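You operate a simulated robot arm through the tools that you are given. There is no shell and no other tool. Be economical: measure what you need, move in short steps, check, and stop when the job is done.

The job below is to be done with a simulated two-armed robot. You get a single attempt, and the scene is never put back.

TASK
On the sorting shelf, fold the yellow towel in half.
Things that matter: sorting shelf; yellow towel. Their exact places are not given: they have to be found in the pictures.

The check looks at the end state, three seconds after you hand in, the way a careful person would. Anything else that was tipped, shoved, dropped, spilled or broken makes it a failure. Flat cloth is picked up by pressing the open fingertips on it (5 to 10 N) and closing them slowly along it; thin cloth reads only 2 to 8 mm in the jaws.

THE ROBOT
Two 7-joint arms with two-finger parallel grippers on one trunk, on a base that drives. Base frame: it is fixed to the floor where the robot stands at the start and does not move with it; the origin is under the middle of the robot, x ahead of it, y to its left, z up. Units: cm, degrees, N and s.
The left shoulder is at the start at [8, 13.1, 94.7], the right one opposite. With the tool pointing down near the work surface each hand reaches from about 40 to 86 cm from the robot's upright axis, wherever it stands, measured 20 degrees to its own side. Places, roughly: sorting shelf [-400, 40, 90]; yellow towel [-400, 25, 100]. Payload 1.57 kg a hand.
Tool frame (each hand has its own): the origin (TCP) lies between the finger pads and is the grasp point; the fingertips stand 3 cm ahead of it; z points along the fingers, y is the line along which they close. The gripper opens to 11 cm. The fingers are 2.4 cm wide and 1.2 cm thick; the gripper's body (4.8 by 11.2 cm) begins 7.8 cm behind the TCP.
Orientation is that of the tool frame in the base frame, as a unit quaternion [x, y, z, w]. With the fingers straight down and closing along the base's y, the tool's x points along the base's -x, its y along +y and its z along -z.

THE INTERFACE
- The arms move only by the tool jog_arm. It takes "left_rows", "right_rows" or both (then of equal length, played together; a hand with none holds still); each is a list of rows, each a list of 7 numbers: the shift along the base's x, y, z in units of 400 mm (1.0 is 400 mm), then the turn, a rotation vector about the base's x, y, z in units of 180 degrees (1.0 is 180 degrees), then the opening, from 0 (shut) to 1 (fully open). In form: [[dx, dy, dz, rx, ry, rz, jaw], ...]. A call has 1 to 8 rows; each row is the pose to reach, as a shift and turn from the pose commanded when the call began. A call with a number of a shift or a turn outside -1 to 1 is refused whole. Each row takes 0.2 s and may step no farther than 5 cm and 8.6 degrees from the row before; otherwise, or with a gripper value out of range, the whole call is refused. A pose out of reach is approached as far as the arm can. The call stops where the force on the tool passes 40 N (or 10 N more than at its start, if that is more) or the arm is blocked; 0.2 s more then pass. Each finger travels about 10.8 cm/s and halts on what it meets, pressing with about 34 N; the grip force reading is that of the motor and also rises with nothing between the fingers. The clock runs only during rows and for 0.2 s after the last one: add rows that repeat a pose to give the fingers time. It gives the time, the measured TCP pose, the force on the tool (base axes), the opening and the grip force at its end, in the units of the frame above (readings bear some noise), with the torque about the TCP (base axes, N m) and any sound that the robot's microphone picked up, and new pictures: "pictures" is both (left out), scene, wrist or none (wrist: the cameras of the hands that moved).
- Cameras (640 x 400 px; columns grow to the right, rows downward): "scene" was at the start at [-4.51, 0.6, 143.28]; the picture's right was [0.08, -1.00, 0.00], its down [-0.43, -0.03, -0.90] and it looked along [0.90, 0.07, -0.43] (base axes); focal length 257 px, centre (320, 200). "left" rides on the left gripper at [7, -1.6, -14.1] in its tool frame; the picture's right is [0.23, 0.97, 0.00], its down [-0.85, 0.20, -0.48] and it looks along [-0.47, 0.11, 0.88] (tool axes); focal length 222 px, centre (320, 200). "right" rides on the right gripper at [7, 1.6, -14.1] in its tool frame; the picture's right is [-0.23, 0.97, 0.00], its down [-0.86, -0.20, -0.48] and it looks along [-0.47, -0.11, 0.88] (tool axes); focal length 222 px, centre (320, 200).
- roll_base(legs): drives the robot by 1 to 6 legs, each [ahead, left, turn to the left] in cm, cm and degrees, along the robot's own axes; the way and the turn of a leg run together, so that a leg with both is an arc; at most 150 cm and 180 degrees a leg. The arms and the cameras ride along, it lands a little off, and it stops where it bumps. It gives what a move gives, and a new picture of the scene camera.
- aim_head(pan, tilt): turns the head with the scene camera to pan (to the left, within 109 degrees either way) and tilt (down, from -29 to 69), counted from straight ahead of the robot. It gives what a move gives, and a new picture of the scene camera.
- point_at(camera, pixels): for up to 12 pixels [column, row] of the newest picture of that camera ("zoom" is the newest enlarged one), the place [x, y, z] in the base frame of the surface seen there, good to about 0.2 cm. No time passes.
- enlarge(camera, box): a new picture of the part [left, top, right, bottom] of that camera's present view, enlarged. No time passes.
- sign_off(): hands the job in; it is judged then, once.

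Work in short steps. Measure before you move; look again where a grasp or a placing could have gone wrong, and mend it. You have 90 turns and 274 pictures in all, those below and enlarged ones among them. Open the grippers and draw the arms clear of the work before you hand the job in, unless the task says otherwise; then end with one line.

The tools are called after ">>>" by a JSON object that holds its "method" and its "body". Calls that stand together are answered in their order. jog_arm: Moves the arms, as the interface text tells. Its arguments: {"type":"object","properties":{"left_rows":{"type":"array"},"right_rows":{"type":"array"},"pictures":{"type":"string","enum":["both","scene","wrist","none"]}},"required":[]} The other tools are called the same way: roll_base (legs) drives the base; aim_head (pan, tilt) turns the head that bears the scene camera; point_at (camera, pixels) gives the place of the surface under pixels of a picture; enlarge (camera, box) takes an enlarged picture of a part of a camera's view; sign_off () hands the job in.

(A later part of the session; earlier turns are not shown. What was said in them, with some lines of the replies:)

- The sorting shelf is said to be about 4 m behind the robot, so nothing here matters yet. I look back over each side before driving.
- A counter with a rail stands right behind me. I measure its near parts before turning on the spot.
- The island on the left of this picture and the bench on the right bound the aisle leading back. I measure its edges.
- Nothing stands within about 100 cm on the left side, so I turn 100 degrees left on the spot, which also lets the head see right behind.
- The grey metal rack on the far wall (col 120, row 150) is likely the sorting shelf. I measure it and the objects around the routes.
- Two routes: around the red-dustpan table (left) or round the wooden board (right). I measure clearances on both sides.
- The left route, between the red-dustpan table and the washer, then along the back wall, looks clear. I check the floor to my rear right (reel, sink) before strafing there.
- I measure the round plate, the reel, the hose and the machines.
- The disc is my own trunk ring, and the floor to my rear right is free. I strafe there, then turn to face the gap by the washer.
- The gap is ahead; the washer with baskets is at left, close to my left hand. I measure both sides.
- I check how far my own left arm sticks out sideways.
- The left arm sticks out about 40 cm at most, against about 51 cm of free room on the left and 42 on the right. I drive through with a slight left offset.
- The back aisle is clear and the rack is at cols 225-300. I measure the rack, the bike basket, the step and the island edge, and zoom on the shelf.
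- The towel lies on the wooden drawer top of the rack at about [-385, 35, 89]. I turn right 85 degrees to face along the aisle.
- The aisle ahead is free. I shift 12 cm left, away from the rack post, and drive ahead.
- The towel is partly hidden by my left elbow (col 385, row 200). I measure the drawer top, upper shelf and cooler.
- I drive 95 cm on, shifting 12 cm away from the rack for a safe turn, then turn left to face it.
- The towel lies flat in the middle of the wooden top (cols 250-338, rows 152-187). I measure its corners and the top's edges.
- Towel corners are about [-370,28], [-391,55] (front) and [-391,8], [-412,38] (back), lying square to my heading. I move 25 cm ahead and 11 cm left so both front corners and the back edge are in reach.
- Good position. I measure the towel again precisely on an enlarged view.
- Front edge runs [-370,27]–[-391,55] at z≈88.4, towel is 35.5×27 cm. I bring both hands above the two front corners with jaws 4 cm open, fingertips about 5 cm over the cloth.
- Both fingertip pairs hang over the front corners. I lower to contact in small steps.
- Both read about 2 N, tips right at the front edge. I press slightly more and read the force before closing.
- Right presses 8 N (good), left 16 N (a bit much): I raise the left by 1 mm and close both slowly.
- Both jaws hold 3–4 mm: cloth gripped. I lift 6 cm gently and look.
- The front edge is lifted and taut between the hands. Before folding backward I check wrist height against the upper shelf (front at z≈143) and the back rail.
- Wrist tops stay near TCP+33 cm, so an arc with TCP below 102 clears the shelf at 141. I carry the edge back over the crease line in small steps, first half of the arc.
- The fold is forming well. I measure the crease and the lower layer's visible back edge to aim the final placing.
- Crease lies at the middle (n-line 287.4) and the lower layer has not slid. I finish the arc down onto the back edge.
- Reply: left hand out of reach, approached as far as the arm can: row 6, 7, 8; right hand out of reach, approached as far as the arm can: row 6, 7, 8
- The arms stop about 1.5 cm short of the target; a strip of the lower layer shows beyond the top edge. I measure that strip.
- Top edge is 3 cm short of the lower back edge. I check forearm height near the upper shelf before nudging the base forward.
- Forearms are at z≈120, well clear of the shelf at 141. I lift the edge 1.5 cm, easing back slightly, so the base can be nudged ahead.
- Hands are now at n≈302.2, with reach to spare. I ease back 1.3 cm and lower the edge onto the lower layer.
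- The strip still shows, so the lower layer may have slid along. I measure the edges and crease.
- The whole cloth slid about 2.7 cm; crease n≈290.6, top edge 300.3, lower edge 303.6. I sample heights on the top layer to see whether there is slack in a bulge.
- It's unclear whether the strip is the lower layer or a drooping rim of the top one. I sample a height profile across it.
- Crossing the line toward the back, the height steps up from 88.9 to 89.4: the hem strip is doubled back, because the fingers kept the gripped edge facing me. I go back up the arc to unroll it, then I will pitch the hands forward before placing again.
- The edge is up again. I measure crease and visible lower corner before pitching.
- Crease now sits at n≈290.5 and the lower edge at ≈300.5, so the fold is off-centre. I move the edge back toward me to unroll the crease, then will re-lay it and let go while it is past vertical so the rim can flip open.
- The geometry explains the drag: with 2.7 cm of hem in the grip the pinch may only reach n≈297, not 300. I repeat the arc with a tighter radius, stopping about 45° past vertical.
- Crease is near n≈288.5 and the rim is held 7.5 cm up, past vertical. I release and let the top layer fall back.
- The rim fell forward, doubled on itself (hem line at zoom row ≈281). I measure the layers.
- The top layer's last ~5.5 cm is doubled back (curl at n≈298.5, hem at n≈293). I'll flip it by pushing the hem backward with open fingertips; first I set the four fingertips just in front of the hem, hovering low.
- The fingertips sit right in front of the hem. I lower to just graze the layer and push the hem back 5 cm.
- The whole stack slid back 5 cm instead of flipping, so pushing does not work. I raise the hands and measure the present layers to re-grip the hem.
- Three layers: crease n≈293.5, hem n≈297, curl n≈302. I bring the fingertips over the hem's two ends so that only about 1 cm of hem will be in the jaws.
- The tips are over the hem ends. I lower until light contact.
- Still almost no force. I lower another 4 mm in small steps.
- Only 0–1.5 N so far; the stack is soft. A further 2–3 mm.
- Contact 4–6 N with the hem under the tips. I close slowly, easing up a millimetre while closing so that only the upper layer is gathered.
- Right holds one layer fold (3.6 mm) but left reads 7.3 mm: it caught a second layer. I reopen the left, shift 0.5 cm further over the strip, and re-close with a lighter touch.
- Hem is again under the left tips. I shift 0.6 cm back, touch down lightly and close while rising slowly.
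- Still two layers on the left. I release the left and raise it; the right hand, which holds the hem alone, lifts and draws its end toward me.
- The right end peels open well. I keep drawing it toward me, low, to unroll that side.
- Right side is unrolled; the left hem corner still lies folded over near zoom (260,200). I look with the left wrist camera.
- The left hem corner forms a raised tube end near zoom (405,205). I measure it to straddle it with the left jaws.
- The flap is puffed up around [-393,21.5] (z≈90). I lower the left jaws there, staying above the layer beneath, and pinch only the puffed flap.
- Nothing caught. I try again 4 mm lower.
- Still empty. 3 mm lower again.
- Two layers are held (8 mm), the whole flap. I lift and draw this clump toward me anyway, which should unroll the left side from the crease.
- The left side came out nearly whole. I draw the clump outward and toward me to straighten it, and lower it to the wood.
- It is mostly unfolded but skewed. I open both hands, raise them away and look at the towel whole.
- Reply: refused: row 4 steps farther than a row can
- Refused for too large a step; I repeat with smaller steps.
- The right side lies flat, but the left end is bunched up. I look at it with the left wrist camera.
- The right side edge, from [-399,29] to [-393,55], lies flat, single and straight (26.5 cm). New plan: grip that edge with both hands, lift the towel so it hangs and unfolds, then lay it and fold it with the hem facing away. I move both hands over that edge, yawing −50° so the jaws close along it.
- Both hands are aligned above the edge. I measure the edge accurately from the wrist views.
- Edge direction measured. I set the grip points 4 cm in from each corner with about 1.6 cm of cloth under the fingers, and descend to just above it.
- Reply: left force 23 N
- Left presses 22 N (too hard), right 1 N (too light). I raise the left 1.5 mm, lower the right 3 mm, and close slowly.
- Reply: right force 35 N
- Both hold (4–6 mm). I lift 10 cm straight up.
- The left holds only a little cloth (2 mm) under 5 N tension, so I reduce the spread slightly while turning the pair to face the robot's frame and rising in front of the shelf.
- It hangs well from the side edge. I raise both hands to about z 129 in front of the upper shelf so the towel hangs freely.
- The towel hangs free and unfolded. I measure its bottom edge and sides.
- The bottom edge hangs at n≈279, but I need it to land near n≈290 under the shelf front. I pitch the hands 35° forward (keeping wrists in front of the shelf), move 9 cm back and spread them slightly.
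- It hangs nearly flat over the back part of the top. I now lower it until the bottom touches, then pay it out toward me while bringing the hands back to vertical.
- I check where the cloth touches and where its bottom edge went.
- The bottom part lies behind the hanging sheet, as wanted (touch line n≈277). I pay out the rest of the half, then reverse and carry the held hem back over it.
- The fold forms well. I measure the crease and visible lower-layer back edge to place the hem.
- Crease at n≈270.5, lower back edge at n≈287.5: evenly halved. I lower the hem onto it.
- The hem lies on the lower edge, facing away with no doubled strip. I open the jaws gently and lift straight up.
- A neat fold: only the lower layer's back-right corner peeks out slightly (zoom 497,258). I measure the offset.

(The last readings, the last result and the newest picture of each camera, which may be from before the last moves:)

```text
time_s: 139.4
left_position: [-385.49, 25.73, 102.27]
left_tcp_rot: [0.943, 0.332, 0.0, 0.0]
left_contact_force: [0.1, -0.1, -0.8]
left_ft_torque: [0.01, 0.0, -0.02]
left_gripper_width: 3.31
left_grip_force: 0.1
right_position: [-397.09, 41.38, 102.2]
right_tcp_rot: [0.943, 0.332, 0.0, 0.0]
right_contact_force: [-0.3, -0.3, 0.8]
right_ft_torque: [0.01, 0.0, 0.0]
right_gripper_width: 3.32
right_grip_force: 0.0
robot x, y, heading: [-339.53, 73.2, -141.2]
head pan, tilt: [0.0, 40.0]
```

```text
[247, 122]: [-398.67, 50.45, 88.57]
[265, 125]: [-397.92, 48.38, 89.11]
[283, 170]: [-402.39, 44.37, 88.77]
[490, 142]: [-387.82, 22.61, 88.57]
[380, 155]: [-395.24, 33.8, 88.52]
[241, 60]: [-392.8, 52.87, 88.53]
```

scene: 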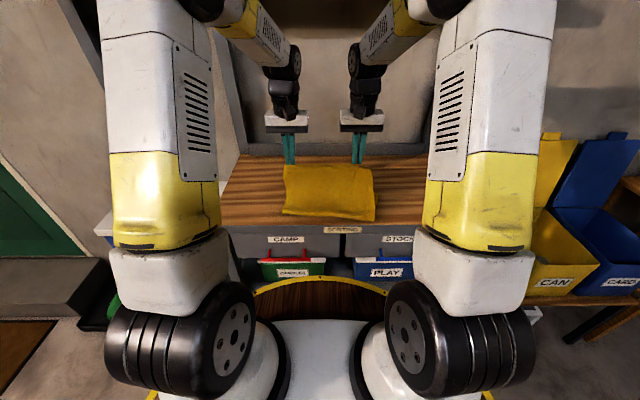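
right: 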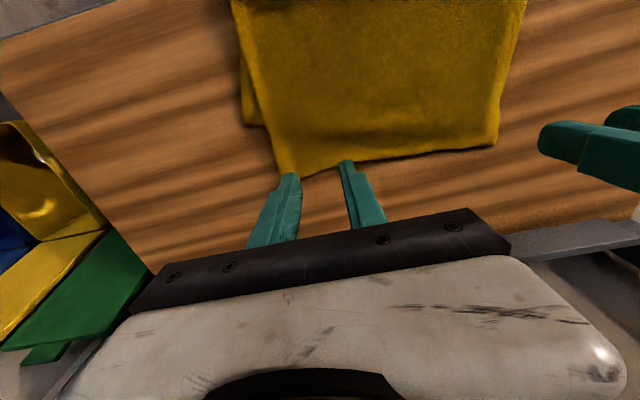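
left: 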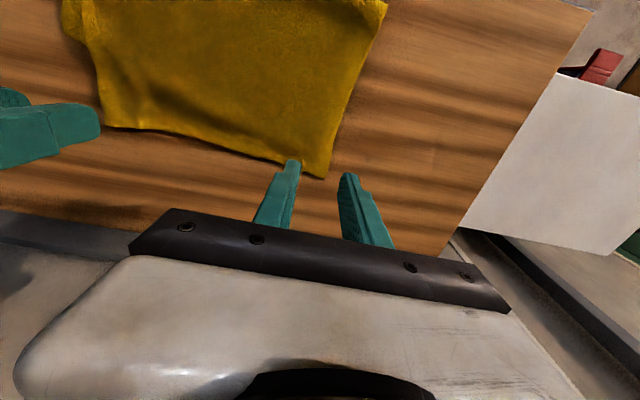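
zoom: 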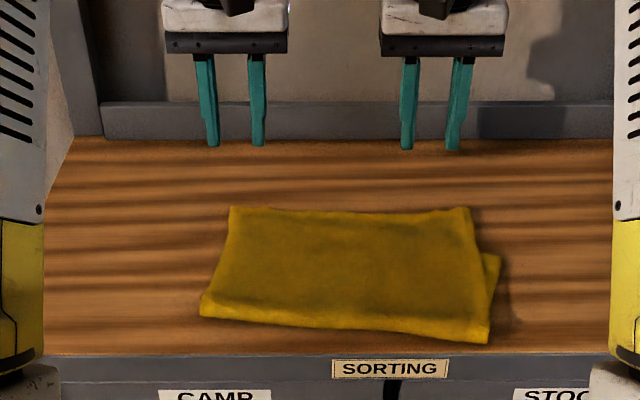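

Top hem is at n≈290, lower back-right corner at n≈282: 7 cm askew on the right, 2.6 on the left. I'll correct it by pressing closed right fingertips on the exposed lower corner and sliding it back, while the left fingertips pin the top hem. First I position both.

>>> {"method": "jog_arm", "body": {"left_rows": [[-0.065, 0.0825, 0, 0, 0, 0, 0], [-0.13, 0.165, 0, 0, 0, 0, 0], [-0.195, 0.2475, 0, 0, 0, 0, 0], [-0.195, 0.2475, -0.1, 0, 0, 0, 0], [-0.195, 0.2475, -0.2, 0, 0, 0, 0], [-0.195, 0.2475, -0.255, 0, 0, 0, 0]], "right_rows": [[0.002, 0.081, 0, 0, 0, 0, 0], [0.004, 0.162, 0, 0, 0, 0, 0], [0.006, 0.243, 0, 0, 0, 0, 0], [0.006, 0.243, -0.1, 0, 0, 0, 0], [0.006, 0.243, -0.2, 0, 0, 0, 0], [0.006, 0.243, -0.245, 0, 0, 0, 0]], "pictures": "wrist"}}

>>> {"method": "enlarge", "body": {"camera": "scene", "box": [220, 110, 420, 240]}}

```text
time_s: 140.8
left_position: [-392.88, 35.65, 91.96]
left_tcp_rot: [0.943, 0.332, -0.001, 0.0]
left_contact_force: [0.4, 1.0, 0.8]
left_ft_torque: [0.02, 0.01, 0.02]
left_gripper_width: 0.0
left_grip_force: 21.1
right_position: [-396.89, 50.89, 92.33]
right_tcp_rot: [0.943, 0.332, 0.001, 0.0]
right_contact_force: [1.0, 0.1, -0.5]
right_ft_torque: [-0.02, 0.03, 0.0]
right_gripper_width: 0.0
right_grip_force: 20.8
robot x, y, heading: [-339.4, 73.3, -141.3]
head pan, tilt: [0.0, 40.0]
```

right: 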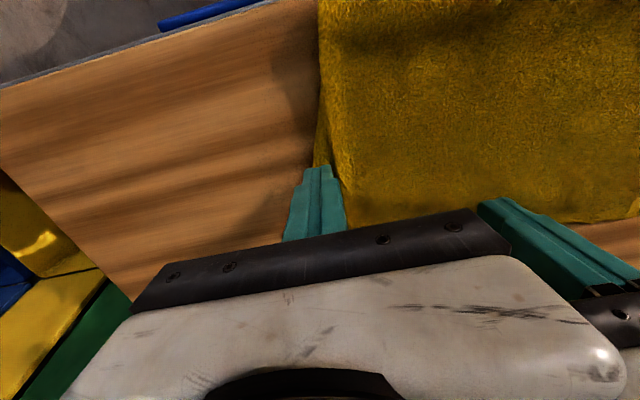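
left: 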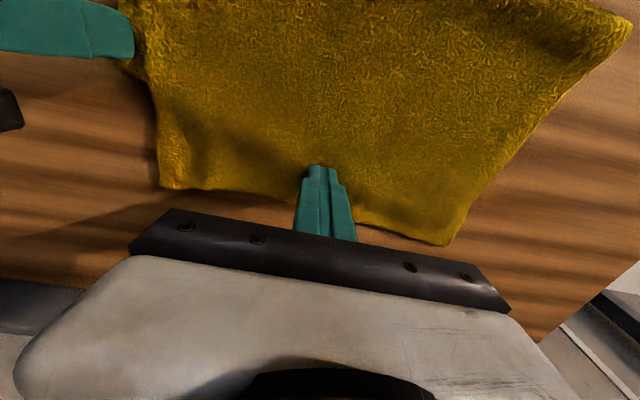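

```text
3.08 times, centred on (320, 175) of scene
```

zoom: 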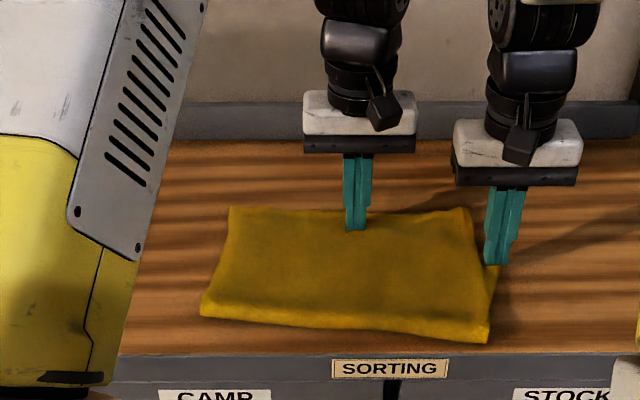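

Both tips are in place. I press (left pins the top hem, right on the lower corner) and slide the right +4.5 cm back.

>>> {"method": "jog_arm", "body": {"left_rows": [[0, 0, -0.014, 0, 0, 0, 0], [0, 0, -0.018, 0, 0, 0, 0], [0, 0, -0.018, 0, 0, 0, 0], [0, 0, -0.018, 0, 0, 0, 0], [0, 0, -0.018, 0, 0, 0, 0], [0, 0, -0.018, 0, 0, 0, 0], [0, 0, -0.018, 0, 0, 0, 0]], "right_rows": [[0, 0, -0.02, 0, 0, 0, 0], [0, 0, -0.027, 0, 0, 0, 0], [-0.0196, -0.0155, -0.027, 0, 0, 0, 0], [-0.0393, -0.0309, -0.027, 0, 0, 0, 0], [-0.059, -0.0464, -0.027, 0, 0, 0, 0], [-0.0786, -0.0618, -0.027, 0, 0, 0, 0], [-0.0884, -0.0695, -0.027, 0, 0, 0, 0]], "pictures": "wrist"}}

>>> {"method": "enlarge", "body": {"camera": "scene", "box": [220, 110, 420, 240]}}

```text
time_s: 142.4
left_position: [-393.08, 35.79, 91.56]
left_tcp_rot: [0.943, 0.332, -0.003, 0.001]
left_contact_force: [1.2, 0.9, 11.7]
left_ft_torque: [0.02, -0.11, -0.01]
left_gripper_width: 0.0
left_grip_force: 21.6
right_position: [-400.45, 48.03, 91.31]
right_tcp_rot: [0.943, 0.332, 0.0, 0.0]
right_contact_force: [0.7, 2.0, 3.4]
right_ft_torque: [0.04, -0.01, 0.04]
right_gripper_width: 0.0
right_grip_force: 21.8
robot x, y, heading: [-339.17, 73.11, -141.3]
head pan, tilt: [0.0, 40.0]
stopped in row 7 (left hand): the force on the tool passed its limit at 40 N (the readings are from after the stop); the commanded pose is now the measured one
```

right: 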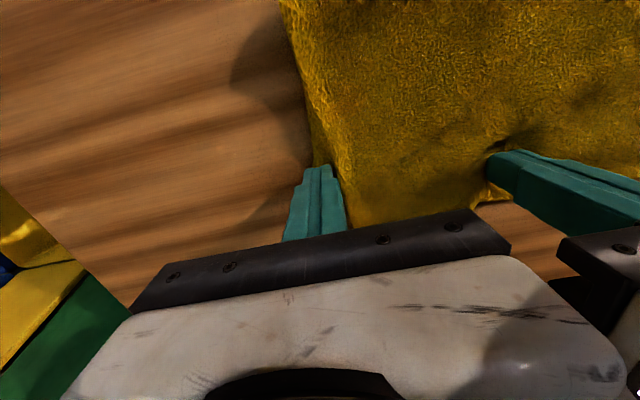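
left: 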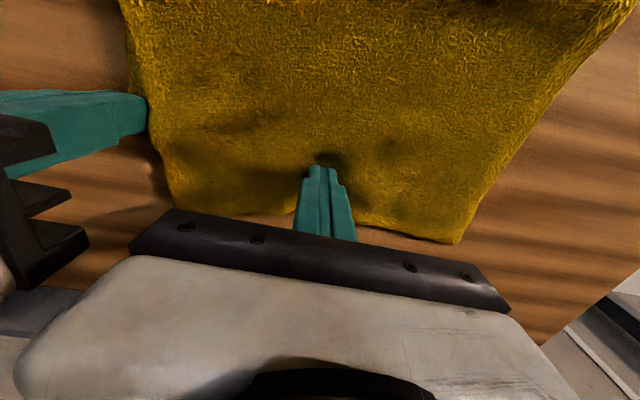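

```text
3.08 times, centred on (320, 175) of scene
5 turns are left
```

zoom: 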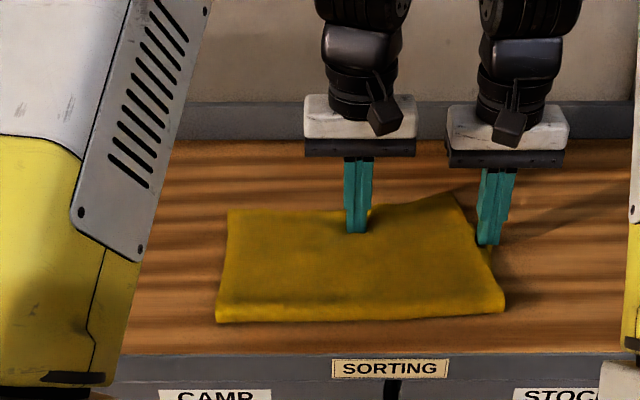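

Only a few turns remain. The lower corner has moved back and the fold looks straighter, so I lift both hands clear, straight up and then toward me.

>>> {"method": "jog_arm", "body": {"left_rows": [[0, 0, 0.05, 0, 0, 0, 0], [0, 0, 0.15, 0, 0, 0, 0], [0, 0, 0.25, 0, 0, 0, 0], [0.03, -0.02, 0.3, 0, 0, 0, 0.4], [0.12, -0.04, 0.3, 0, 0, 0, 0.8], [0.2, -0.08, 0.3, 0, 0, 0, 1.0], [0.28, -0.12, 0.3, 0, 0, 0, 1.0], [0.28, -0.12, 0.3, 0, 0, 0, 1.0]], "right_rows": [[0, 0, 0.05, 0, 0, 0, 0], [0, 0, 0.15, 0, 0, 0, 0], [0, 0, 0.25, 0, 0, 0, 0], [0.02, 0.04, 0.3, 0, 0, 0, 0.4], [0.06, 0.12, 0.3, 0, 0, 0, 0.8], [0.1, 0.2, 0.3, 0, 0, 0, 1.0], [0.14, 0.28, 0.3, 0, 0, 0, 1.0], [0.14, 0.28, 0.3, 0, 0, 0, 1.0]], "pictures": "scene"}}

>>> {"method": "enlarge", "body": {"camera": "scene", "box": [220, 110, 420, 240]}}

```text
time_s: 144.2
left_position: [-381.9, 31.05, 103.46]
left_tcp_rot: [0.943, 0.332, -0.002, 0.0]
left_contact_force: [-0.6, 1.5, 0.3]
left_ft_torque: [-0.01, -0.02, -0.01]
left_gripper_width: 10.98
left_grip_force: 0.0
right_position: [-394.84, 59.12, 103.52]
right_tcp_rot: [0.943, 0.333, 0.0, 0.001]
right_contact_force: [-1.4, 0.4, 0.1]
right_ft_torque: [0.0, 0.0, 0.01]
right_gripper_width: 10.98
right_grip_force: 0.1
robot x, y, heading: [-339.88, 73.33, -141.4]
head pan, tilt: [0.0, 40.0]
```

scene: 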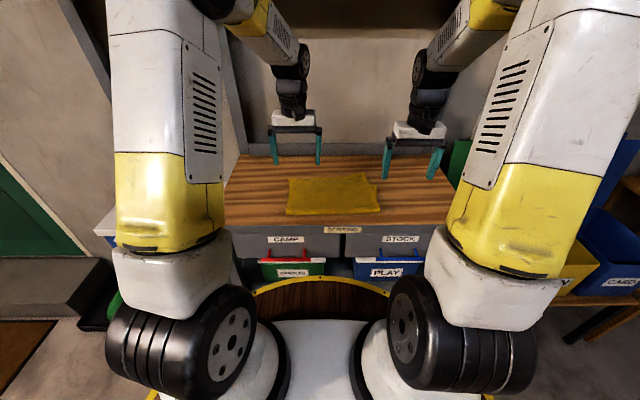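

```text
3.08 times, centred on (320, 175) of scene
4 turns are left
```

zoom: 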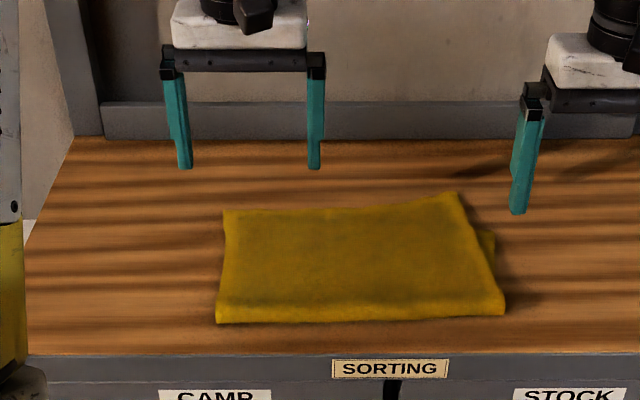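

The towel lies folded in half, open jaws are clear above it. I back the base off 35 cm so the arms are clear of the shelf.

>>> {"method": "roll_base", "body": {"legs": [[-35, 0, 0]]}}

```text
time_s: 146.5
left_position: [-355.26, 52.82, 103.31]
left_tcp_rot: [0.945, 0.328, -0.001, 0.0]
left_contact_force: [-0.8, 0.9, -0.4]
left_ft_torque: [0.01, 0.03, 0.01]
left_gripper_width: 10.97
left_grip_force: 0.0
right_position: [-368.03, 81.03, 103.4]
right_tcp_rot: [0.945, 0.328, 0.0, 0.0]
right_contact_force: [-0.1, -0.2, -0.1]
right_ft_torque: [0.03, 0.03, 0.0]
right_gripper_width: 10.99
right_grip_force: 0.0
robot x, y, heading: [-312.85, 94.83, -141.9]
head pan, tilt: [0.0, 40.0]
3 turns are left
```

scene: 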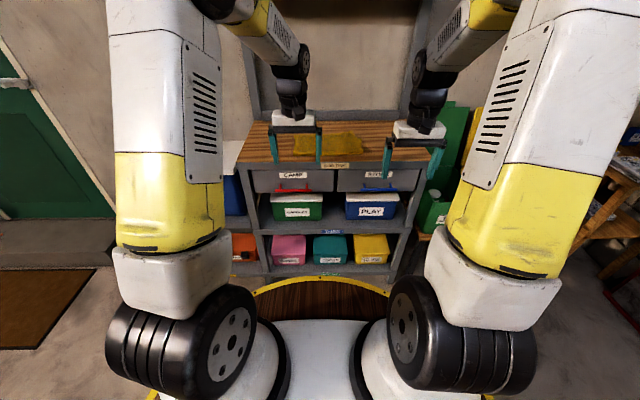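

The arms are clear, the grippers are open and nothing else was moved, so I hand in.

>>> {"method": "sign_off", "body": {}}

```text
The job is handed in.
```

The yellow towel is folded in half on the sorting shelf, but not perfectly squarely: the lower layer's right corner still shows a little, and I didn't re-measure after the last nudge (it was about 7 cm off before it). The grippers are open, the arms are clear of the shelf, and I saw nothing else disturbed.
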